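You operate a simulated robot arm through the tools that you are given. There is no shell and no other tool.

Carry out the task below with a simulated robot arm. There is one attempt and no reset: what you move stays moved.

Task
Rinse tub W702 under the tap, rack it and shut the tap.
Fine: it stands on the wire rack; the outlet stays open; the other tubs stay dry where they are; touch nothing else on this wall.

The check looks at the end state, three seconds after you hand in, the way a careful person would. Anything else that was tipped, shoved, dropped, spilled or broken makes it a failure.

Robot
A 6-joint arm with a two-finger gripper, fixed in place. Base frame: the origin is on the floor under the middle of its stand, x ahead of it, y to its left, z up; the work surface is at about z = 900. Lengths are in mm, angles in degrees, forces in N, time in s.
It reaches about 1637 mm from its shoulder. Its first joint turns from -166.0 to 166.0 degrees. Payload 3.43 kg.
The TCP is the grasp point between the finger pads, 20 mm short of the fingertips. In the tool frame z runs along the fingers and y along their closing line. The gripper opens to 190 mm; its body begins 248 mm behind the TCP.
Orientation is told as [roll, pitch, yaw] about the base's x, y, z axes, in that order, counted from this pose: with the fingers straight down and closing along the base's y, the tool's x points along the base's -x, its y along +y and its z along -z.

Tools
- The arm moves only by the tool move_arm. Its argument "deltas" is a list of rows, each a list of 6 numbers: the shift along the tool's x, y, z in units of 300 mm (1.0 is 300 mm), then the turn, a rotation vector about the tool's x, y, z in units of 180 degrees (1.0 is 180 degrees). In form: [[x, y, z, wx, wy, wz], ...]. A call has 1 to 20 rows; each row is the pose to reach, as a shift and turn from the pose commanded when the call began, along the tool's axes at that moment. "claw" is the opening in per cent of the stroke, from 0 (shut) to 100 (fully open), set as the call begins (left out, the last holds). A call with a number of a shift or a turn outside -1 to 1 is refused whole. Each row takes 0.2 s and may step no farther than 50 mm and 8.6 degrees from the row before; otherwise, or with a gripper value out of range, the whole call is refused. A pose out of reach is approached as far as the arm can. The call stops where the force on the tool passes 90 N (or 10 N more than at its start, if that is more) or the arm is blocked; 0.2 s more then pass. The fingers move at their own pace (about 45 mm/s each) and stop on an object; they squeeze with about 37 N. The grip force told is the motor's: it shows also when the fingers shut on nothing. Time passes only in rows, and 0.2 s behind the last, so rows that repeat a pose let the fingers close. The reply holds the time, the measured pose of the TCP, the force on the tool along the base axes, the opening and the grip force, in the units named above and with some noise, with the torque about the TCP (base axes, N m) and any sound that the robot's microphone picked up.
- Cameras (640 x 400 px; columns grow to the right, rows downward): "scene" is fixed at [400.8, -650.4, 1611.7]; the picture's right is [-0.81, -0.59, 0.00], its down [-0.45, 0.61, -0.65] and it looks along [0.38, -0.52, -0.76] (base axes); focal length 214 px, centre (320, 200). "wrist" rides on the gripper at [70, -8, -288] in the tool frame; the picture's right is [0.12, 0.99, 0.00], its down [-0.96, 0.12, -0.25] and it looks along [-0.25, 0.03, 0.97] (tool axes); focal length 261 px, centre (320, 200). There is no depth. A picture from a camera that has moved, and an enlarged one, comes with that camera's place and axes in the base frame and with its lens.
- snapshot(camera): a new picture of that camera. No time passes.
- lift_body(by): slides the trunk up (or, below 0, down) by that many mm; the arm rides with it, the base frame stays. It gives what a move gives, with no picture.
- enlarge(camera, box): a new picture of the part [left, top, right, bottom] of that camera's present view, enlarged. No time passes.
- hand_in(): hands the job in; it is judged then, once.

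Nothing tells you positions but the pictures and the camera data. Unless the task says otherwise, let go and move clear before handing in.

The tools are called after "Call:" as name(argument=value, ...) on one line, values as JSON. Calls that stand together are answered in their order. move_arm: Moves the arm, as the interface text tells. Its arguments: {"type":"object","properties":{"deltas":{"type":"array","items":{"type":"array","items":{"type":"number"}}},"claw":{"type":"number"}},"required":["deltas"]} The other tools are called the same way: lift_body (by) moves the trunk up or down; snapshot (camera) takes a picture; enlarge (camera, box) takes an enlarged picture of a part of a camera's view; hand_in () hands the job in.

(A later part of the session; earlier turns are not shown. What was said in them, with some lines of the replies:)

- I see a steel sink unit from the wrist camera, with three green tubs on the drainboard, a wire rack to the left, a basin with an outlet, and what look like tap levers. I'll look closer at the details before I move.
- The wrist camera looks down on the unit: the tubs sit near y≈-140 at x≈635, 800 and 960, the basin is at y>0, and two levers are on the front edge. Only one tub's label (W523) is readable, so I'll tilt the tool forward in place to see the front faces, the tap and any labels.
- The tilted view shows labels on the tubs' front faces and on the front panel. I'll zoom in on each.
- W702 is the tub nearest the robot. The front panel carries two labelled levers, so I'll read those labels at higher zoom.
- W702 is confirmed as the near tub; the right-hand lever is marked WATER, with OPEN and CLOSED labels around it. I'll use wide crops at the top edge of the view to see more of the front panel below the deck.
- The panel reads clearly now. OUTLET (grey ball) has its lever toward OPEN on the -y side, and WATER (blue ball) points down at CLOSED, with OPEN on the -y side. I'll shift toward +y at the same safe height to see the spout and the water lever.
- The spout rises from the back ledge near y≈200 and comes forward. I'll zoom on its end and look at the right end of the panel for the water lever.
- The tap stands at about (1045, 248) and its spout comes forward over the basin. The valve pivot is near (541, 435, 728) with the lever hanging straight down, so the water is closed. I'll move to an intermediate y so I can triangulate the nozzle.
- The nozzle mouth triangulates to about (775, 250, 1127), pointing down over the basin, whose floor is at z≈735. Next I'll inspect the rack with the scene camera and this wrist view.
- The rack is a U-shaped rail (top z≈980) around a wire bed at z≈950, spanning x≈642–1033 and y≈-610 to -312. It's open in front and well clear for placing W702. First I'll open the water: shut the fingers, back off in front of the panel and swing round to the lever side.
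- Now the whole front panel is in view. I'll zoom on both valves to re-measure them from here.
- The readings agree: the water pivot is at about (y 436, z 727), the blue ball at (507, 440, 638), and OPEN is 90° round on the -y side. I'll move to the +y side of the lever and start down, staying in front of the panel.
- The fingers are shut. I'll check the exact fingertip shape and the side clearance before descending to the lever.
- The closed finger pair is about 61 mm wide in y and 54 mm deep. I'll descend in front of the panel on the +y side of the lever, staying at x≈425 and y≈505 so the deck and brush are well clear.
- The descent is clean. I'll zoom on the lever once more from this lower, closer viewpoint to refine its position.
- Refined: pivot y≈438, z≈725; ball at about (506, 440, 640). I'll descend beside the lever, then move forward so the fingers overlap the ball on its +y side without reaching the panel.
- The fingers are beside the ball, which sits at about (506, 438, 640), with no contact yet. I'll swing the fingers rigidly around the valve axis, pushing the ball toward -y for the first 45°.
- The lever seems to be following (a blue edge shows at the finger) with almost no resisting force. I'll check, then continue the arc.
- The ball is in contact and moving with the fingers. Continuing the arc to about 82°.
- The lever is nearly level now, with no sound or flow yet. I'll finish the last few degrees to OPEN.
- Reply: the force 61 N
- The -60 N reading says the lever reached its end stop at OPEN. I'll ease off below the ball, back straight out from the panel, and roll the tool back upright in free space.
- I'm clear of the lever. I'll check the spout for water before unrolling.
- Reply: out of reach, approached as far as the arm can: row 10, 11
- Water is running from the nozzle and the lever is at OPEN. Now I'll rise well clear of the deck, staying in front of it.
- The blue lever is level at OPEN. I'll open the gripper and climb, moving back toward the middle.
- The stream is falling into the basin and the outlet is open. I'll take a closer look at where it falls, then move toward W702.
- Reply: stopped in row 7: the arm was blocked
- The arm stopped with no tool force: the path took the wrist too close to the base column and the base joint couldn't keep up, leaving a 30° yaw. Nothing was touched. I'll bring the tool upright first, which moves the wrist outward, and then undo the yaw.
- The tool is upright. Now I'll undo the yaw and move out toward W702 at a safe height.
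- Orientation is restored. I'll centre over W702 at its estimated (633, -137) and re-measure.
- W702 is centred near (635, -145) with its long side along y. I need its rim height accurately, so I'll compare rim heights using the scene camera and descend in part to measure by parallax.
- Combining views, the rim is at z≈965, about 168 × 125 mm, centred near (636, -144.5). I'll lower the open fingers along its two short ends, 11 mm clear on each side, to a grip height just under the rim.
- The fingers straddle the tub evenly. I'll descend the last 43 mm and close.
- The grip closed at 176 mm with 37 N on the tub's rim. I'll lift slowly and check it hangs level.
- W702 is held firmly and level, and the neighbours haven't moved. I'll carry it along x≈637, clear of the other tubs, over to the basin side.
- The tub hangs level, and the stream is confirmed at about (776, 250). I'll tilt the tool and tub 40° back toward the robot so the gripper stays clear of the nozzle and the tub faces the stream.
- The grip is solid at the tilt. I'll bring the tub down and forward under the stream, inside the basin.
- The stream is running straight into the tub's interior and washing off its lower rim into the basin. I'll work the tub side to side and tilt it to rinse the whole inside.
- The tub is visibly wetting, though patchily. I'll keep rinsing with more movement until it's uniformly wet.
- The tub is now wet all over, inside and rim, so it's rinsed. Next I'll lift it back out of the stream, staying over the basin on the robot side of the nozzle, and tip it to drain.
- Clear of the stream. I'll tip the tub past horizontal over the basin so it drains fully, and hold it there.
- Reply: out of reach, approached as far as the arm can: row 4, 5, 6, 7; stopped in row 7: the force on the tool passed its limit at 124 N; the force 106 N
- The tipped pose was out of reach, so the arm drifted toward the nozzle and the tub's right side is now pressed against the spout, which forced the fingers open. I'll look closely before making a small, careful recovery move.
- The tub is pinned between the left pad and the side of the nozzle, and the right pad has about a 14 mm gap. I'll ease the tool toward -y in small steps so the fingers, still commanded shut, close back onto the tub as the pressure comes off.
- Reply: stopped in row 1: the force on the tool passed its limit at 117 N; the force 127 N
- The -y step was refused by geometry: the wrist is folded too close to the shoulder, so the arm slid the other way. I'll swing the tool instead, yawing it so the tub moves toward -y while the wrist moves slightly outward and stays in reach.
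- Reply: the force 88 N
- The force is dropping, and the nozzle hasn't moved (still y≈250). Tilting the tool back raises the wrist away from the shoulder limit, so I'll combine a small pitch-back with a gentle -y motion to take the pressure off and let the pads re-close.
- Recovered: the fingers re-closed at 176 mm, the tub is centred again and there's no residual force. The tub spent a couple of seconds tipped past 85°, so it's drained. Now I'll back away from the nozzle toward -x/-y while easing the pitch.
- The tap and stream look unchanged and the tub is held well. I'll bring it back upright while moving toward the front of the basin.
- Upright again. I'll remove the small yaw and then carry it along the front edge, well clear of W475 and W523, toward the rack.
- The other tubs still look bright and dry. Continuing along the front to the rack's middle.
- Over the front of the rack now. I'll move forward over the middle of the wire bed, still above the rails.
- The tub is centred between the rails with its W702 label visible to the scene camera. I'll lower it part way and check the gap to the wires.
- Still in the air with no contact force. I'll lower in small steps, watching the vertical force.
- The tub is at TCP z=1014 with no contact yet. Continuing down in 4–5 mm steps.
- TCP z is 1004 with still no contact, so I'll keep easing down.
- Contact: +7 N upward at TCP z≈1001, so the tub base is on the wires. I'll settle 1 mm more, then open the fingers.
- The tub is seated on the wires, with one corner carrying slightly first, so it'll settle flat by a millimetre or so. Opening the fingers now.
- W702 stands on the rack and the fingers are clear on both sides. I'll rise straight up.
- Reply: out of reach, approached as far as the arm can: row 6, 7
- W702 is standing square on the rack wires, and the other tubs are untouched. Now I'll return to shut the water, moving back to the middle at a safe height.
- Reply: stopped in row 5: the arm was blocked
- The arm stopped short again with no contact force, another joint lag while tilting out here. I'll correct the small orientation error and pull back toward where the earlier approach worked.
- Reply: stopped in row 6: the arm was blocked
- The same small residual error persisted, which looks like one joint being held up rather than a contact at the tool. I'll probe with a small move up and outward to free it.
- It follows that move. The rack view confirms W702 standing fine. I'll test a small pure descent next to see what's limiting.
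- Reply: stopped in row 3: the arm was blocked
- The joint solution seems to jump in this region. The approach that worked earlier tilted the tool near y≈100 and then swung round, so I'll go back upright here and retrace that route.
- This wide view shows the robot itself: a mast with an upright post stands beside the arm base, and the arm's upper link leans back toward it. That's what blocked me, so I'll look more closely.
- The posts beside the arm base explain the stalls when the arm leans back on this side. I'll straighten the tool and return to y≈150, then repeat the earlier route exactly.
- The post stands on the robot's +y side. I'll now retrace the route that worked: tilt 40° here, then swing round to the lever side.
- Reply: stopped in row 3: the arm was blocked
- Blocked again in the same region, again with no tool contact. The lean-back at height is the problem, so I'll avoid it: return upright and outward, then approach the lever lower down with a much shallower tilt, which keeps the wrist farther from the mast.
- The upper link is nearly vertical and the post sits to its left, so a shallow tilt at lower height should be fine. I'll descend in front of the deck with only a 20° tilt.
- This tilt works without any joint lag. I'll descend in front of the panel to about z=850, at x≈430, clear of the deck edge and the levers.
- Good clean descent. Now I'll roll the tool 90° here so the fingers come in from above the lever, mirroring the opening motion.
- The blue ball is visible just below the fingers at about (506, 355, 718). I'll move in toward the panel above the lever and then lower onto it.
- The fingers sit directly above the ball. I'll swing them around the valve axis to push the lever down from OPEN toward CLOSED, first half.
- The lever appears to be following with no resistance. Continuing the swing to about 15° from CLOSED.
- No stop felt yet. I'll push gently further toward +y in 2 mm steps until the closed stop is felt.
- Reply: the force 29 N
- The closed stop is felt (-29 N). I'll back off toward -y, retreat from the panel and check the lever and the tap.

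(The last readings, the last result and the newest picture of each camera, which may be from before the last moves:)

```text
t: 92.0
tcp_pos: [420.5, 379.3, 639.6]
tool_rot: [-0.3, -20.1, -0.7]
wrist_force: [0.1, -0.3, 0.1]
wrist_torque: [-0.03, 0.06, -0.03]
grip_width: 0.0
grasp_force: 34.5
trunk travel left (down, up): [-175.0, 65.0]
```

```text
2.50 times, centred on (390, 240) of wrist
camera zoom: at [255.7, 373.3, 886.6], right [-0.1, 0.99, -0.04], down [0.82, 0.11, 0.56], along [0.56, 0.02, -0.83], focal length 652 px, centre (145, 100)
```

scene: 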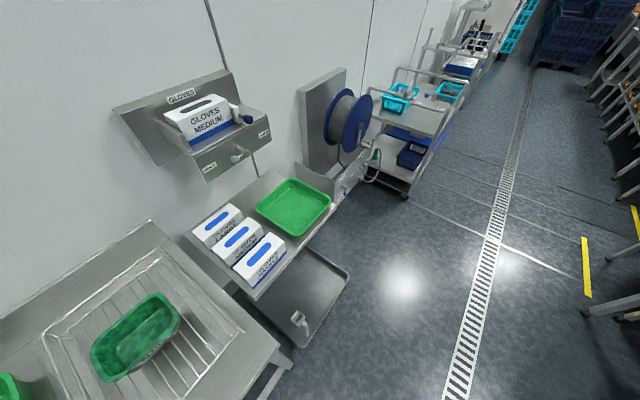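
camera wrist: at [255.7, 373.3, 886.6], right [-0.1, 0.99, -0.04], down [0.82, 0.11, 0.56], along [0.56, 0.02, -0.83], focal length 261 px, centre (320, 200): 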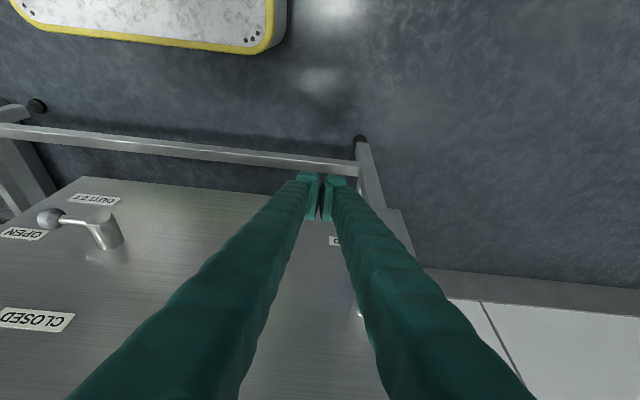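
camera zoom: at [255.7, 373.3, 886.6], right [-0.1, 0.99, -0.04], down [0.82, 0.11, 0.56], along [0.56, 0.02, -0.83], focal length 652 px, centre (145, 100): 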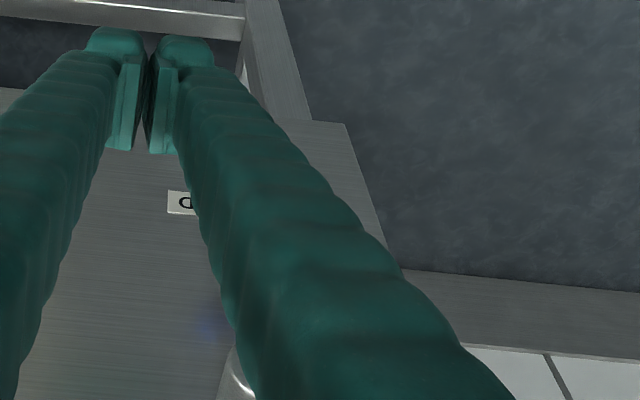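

Call:
move_arm(claw=0, deltas=[[-0.053, -0.014, -0.133, 0, 0, 0], [-0.107, -0.029, -0.265, 0, 0, 0], [-0.16, -0.043, -0.398, 0, 0, 0], [-0.213, -0.057, -0.531, 0, 0, 0], [-0.266, -0.071, -0.664, 0, 0, 0], [-0.32, -0.086, -0.796, 0, 0, 0], [-0.373, -0.1, -0.929, 0, 0, 0]])

Call:
snapshot(camera="wrist")

Call:
enlarge(camera="wrist", box=[320, 80, 440, 200])

```text
t: 93.7
tcp_pos: [430.5, 349.6, 940.0]
tool_rot: [-0.2, -20.1, -0.7]
wrist_force: [0.5, 0.4, -0.7]
wrist_torque: [-0.1, 0.05, -0.02]
grip_width: 0.0
grasp_force: 34.3
trunk travel left (down, up): [-175.0, 65.0]
```

```text
taken
camera wrist: at [265.7, 343.1, 1187.6], right [-0.1, 0.99, -0.04], down [0.82, 0.11, 0.56], along [0.56, 0.02, -0.83], focal length 261 px, centre (320, 200)
```

wrist: 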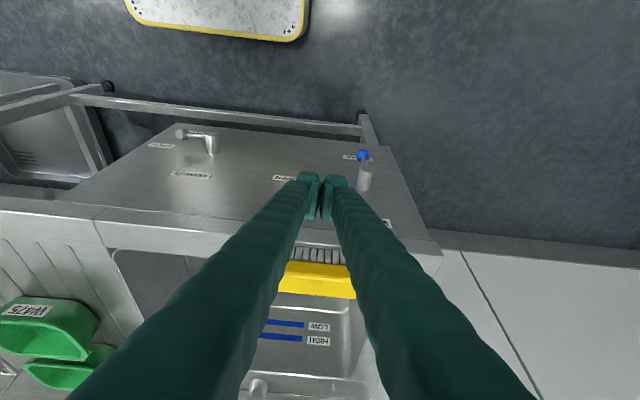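

```text
3.33 times, centred on (380, 140) of wrist
camera zoom: at [265.7, 343.1, 1187.6], right [-0.1, 0.99, -0.04], down [0.82, 0.11, 0.56], along [0.56, 0.02, -0.83], focal length 869 px, centre (120, 400)
```

zoom: 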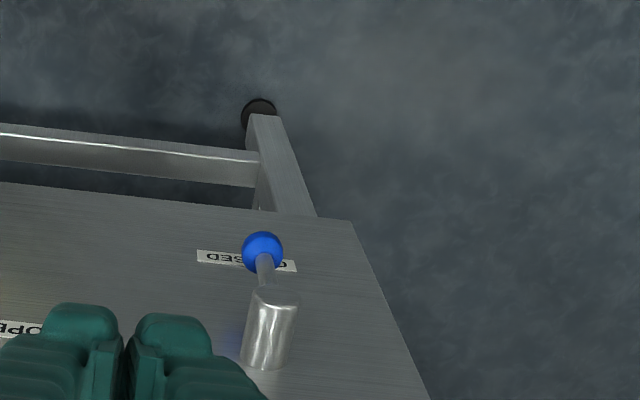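

The lever is down on CLOSED and the outlet lever is still at OPEN. I'll rise and look at the spout and basin to confirm the flow has stopped.

Call:
move_arm(claw=0, deltas=[[-0.066, 0, -0.117, 0, 0, 0], [-0.133, 0, -0.234, 0, 0, 0], [-0.199, 0, -0.352, 0, 0, 0], [-0.265, 0, -0.469, 0, 0, 0], [-0.332, 0, -0.586, 0, 0, 0], [-0.398, 0, -0.703, 0, 0, 0]])

Call:
move_arm(deltas=[[-0.05, -0.12, 0.0, 0, 0, 0], [-0.1, -0.24, 0.0, 0, 0, 0], [-0.15, -0.36, 0.0, 0, 0, 0], [-0.2, -0.48, 0.0, 0, 0, 0], [-0.25, -0.6, 0.0, 0, 0, 0]])

Call:
snapshot(camera="wrist")

```text
t: 95.0
tcp_pos: [470.0, 350.0, 1179.5]
tool_rot: [-0.2, -20.0, -0.7]
wrist_force: [0.3, -0.2, 0.0]
wrist_torque: [0.05, 0.02, 0.01]
grip_width: 0.1
grasp_force: 33.9
trunk travel left (down, up): [-175.0, 65.0]
```

```text
t: 96.2
tcp_pos: [536.6, 169.6, 1207.0]
tool_rot: [-0.3, -20.0, -0.7]
wrist_force: [-0.5, -0.1, 0.2]
wrist_torque: [-0.04, 0.01, -0.01]
grip_width: 0.0
grasp_force: 34.4
trunk travel left (down, up): [-175.0, 65.0]
```

```text
taken
camera wrist: at [371.4, 163.2, 1452.4], right [-0.1, 0.99, -0.04], down [0.82, 0.11, 0.56], along [0.56, 0.02, -0.83], focal length 261 px, centre (320, 200)
```

wrist: 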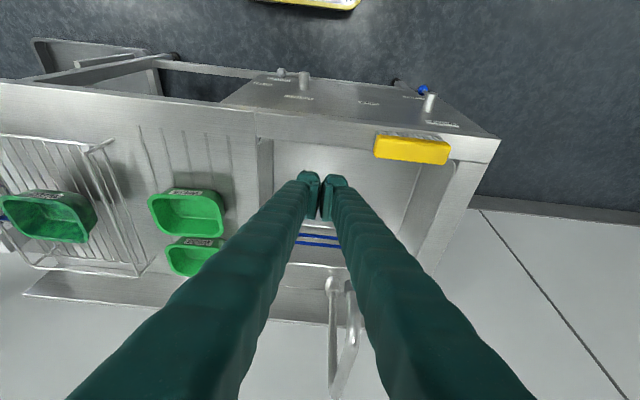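

Everything looks in order from here. I'll open the fingers to clear the view and check the nozzle, basin, tubs and rack.

Call:
move_arm(claw=100, deltas=[[0, -0.05, -0.05, 0, 0, 0], [0, -0.1, -0.1, 0, 0, 0], [0, -0.15, -0.12, 0, 0, 0], [0, -0.2, -0.12, 0, 0, 0], [0, -0.2, -0.12, 0, 0, 0], [0, -0.2, -0.12, 0, 0, 0], [0, -0.2, -0.12, 0, 0, 0], [0, -0.2, -0.12, 0, 0, 0], [0, -0.2, -0.12, 0, 0, 0], [0, -0.2, -0.12, 0, 0, 0]])

Call:
snapshot(camera="wrist")

Call:
enlarge(camera="wrist", box=[240, 120, 420, 400])

Call:
enlarge(camera="wrist", box=[240, 30, 500, 180])

Call:
enlarge(camera="wrist", box=[0, 100, 260, 300])

Call:
enlarge(camera="scene", box=[20, 220, 260, 400])

```text
t: 98.5
tcp_pos: [523.7, 108.5, 1240.0]
tool_rot: [-0.2, -20.0, -0.7]
wrist_force: [0.1, 1.0, -0.6]
wrist_torque: [-0.02, -0.03, 0.02]
grip_width: 190.0
grasp_force: 0.0
trunk travel left (down, up): [-175.0, 65.0]
```

```text
taken
camera wrist: at [358.8, 103.2, 1486.1], right [-0.1, 0.99, -0.04], down [0.82, 0.11, 0.56], along [0.56, 0.02, -0.83], focal length 261 px, centre (320, 200)
```

wrist: 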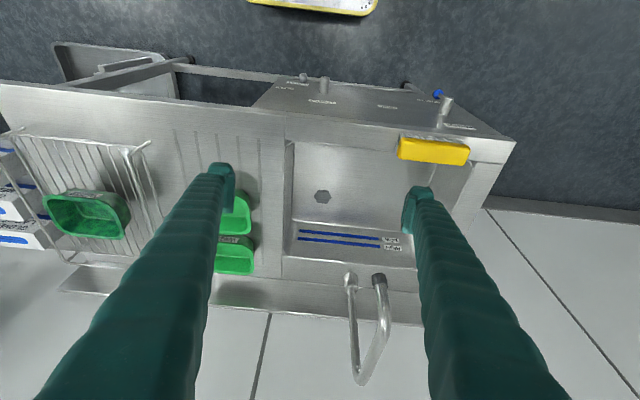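

```text
1.43 times, centred on (330, 260) of wrist
camera zoom: at [358.8, 103.2, 1486.1], right [-0.1, 0.99, -0.04], down [0.82, 0.11, 0.56], along [0.56, 0.02, -0.83], focal length 372 px, centre (306, 114)
```

zoom: 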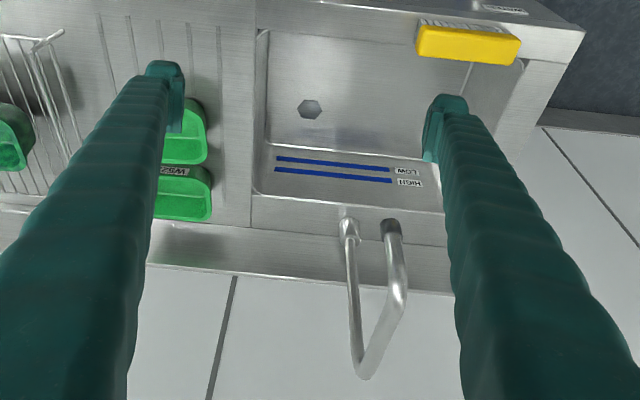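

```text
2.46 times, centred on (370, 105) of wrist
camera zoom: at [358.8, 103.2, 1486.1], right [-0.1, 0.99, -0.04], down [0.82, 0.11, 0.56], along [0.56, 0.02, -0.83], focal length 642 px, centre (197, 434)
```

zoom: 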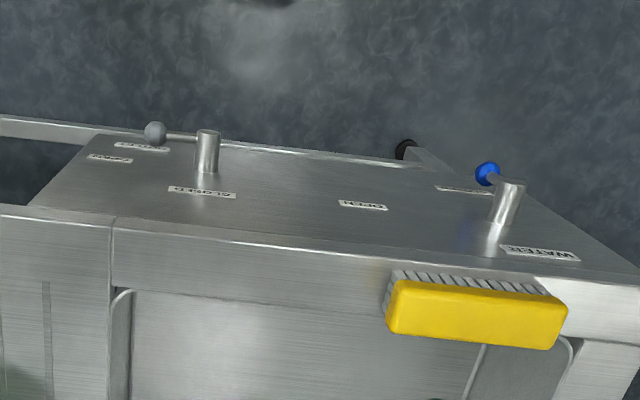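

```text
2.00 times, centred on (130, 200) of wrist
camera zoom: at [358.8, 103.2, 1486.1], right [-0.1, 0.99, -0.04], down [0.82, 0.11, 0.56], along [0.56, 0.02, -0.83], focal length 521 px, centre (700, 200)
```

zoom: 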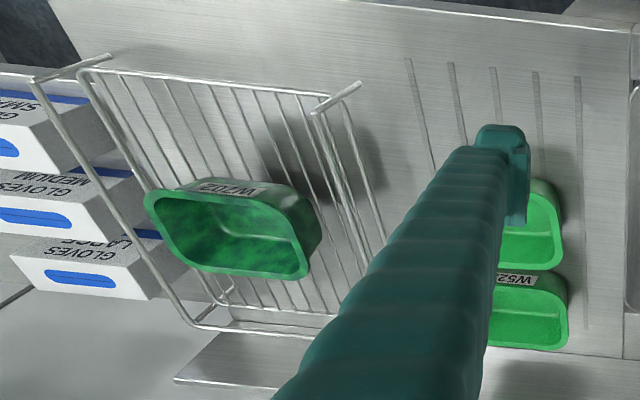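

```text
2.22 times, centred on (140, 310) of scene
camera zoom: at [400.8, -650.4, 1611.7], right [-0.81, -0.59, 0.0], down [-0.45, 0.61, -0.65], along [0.38, -0.52, -0.76], focal length 477 px, centre (720, -44)
```

zoom: 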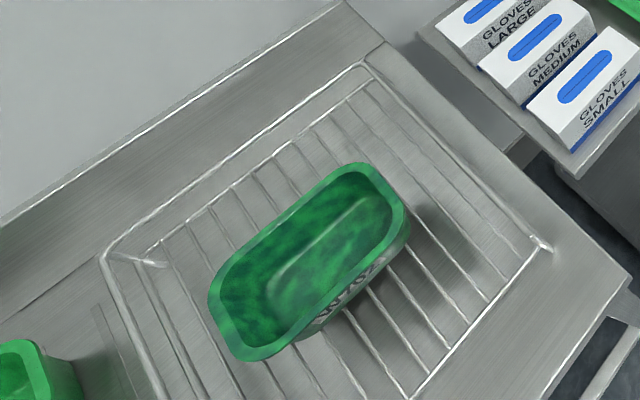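

The stream has stopped, the nozzle is where it was, WATER is CLOSED and OUTLET is OPEN. I'll return to the starting pose and take one last look at the other tubs.

Call:
move_arm(deltas=[[-0.03, -0.05, 0.0, 0, 0.028, 0], [-0.06, -0.1, 0.0, 0, 0.056, 0], [-0.09, -0.15, 0.0, 0, 0.083, 0], [-0.13, -0.22, 0.0, 0, 0.111, 0], [-0.17, -0.28, 0.0, 0, 0.111, 0], [-0.2, -0.34, 0.0, 0, 0.111, 0]])

Call:
snapshot(camera="wrist")

Call:
enlarge(camera="wrist", box=[180, 180, 340, 330])

Call:
enlarge(camera="wrist", box=[280, 100, 540, 260])

```text
t: 99.8
tcp_pos: [577.6, 5.6, 1261.4]
tool_rot: [-0.2, 0.0, -0.8]
wrist_force: [-0.3, 0.6, -0.4]
wrist_torque: [-0.07, -0.01, 0.03]
grip_width: 189.9
grasp_force: 0.0
trunk travel left (down, up): [-175.0, 65.0]
```

```text
taken
camera wrist: at [507.6, -0.7, 1549.0], right [-0.11, 0.99, 0.0], down [0.96, 0.1, 0.25], along [0.25, 0.02, -0.97], focal length 261 px, centre (320, 200)
```

wrist: 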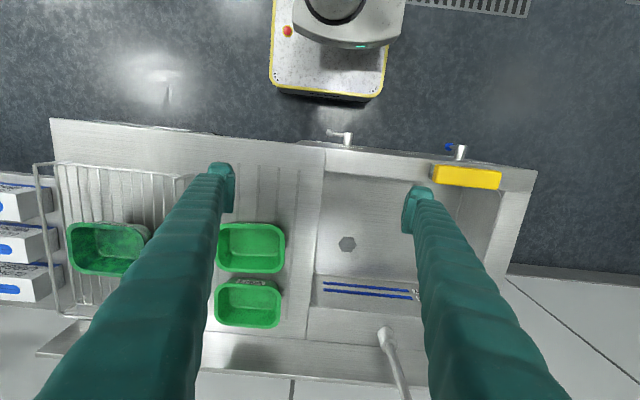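

```text
2.67 times, centred on (260, 255) of wrist
camera zoom: at [507.6, -0.7, 1549.0], right [-0.11, 0.99, 0.0], down [0.96, 0.1, 0.25], along [0.25, 0.02, -0.97], focal length 695 px, centre (480, 53)
```

zoom: 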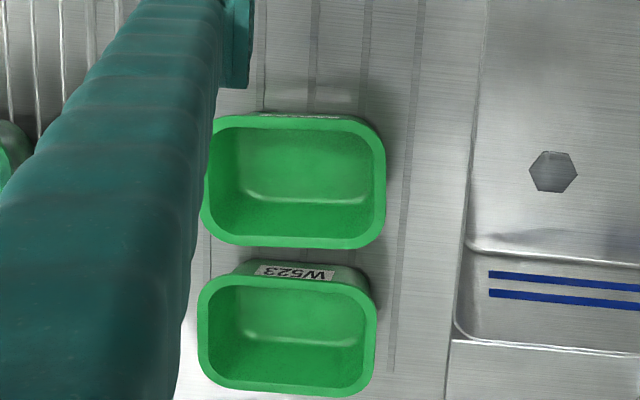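

```text
2.46 times, centred on (410, 180) of wrist
camera zoom: at [507.6, -0.7, 1549.0], right [-0.11, 0.99, 0.0], down [0.96, 0.1, 0.25], along [0.25, 0.02, -0.97], focal length 642 px, centre (98, 249)
```

zoom: 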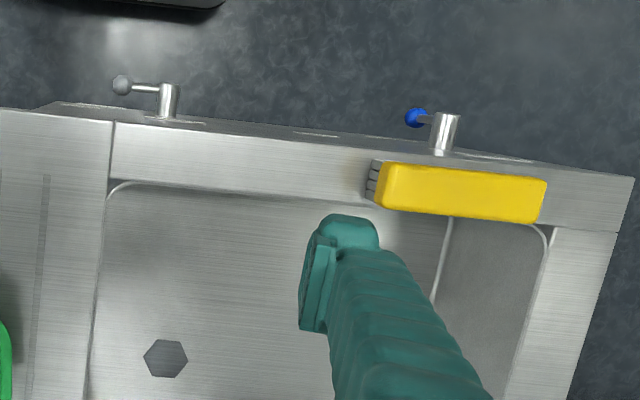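

W702 is rinsed and stands on the wire rack. The water lever is back on CLOSED with no flow, and the outlet is still OPEN. W475 and W523 are dry where they were, the brush hasn't moved, and the gripper is empty and clear, so I'm handing in.

Call:
hand_in()

```text
The job is handed in.
```

The job is handed in: tub W702 is rinsed and standing on the wire rack, and the tap is shut. The stream has stopped and the water lever is back on CLOSED.

- **Outlet:** it was left open; its lever never moved.
- **Other tubs:** W475 and W523 look dry and are where they started. I carried the wet tub along the front edge so it never passed over them.
- **Tap spout was bumped:** while I was tipping the tub to drain it, the arm ran out of reach. It drifted and pressed the tub against the side of the tap spout, at up to about 120 N. The tub stayed in the gripper, and I eased it off. The spout looked unmoved afterwards and still ran normally.
- **Arm stalls:** on the way back to the tap the arm stalled several times, probably against the post beside its own base. The tool touched nothing, and I took a different path to reach the lever.

The brush and everything else in view look undisturbed, and the gripper was empty and clear at the end.
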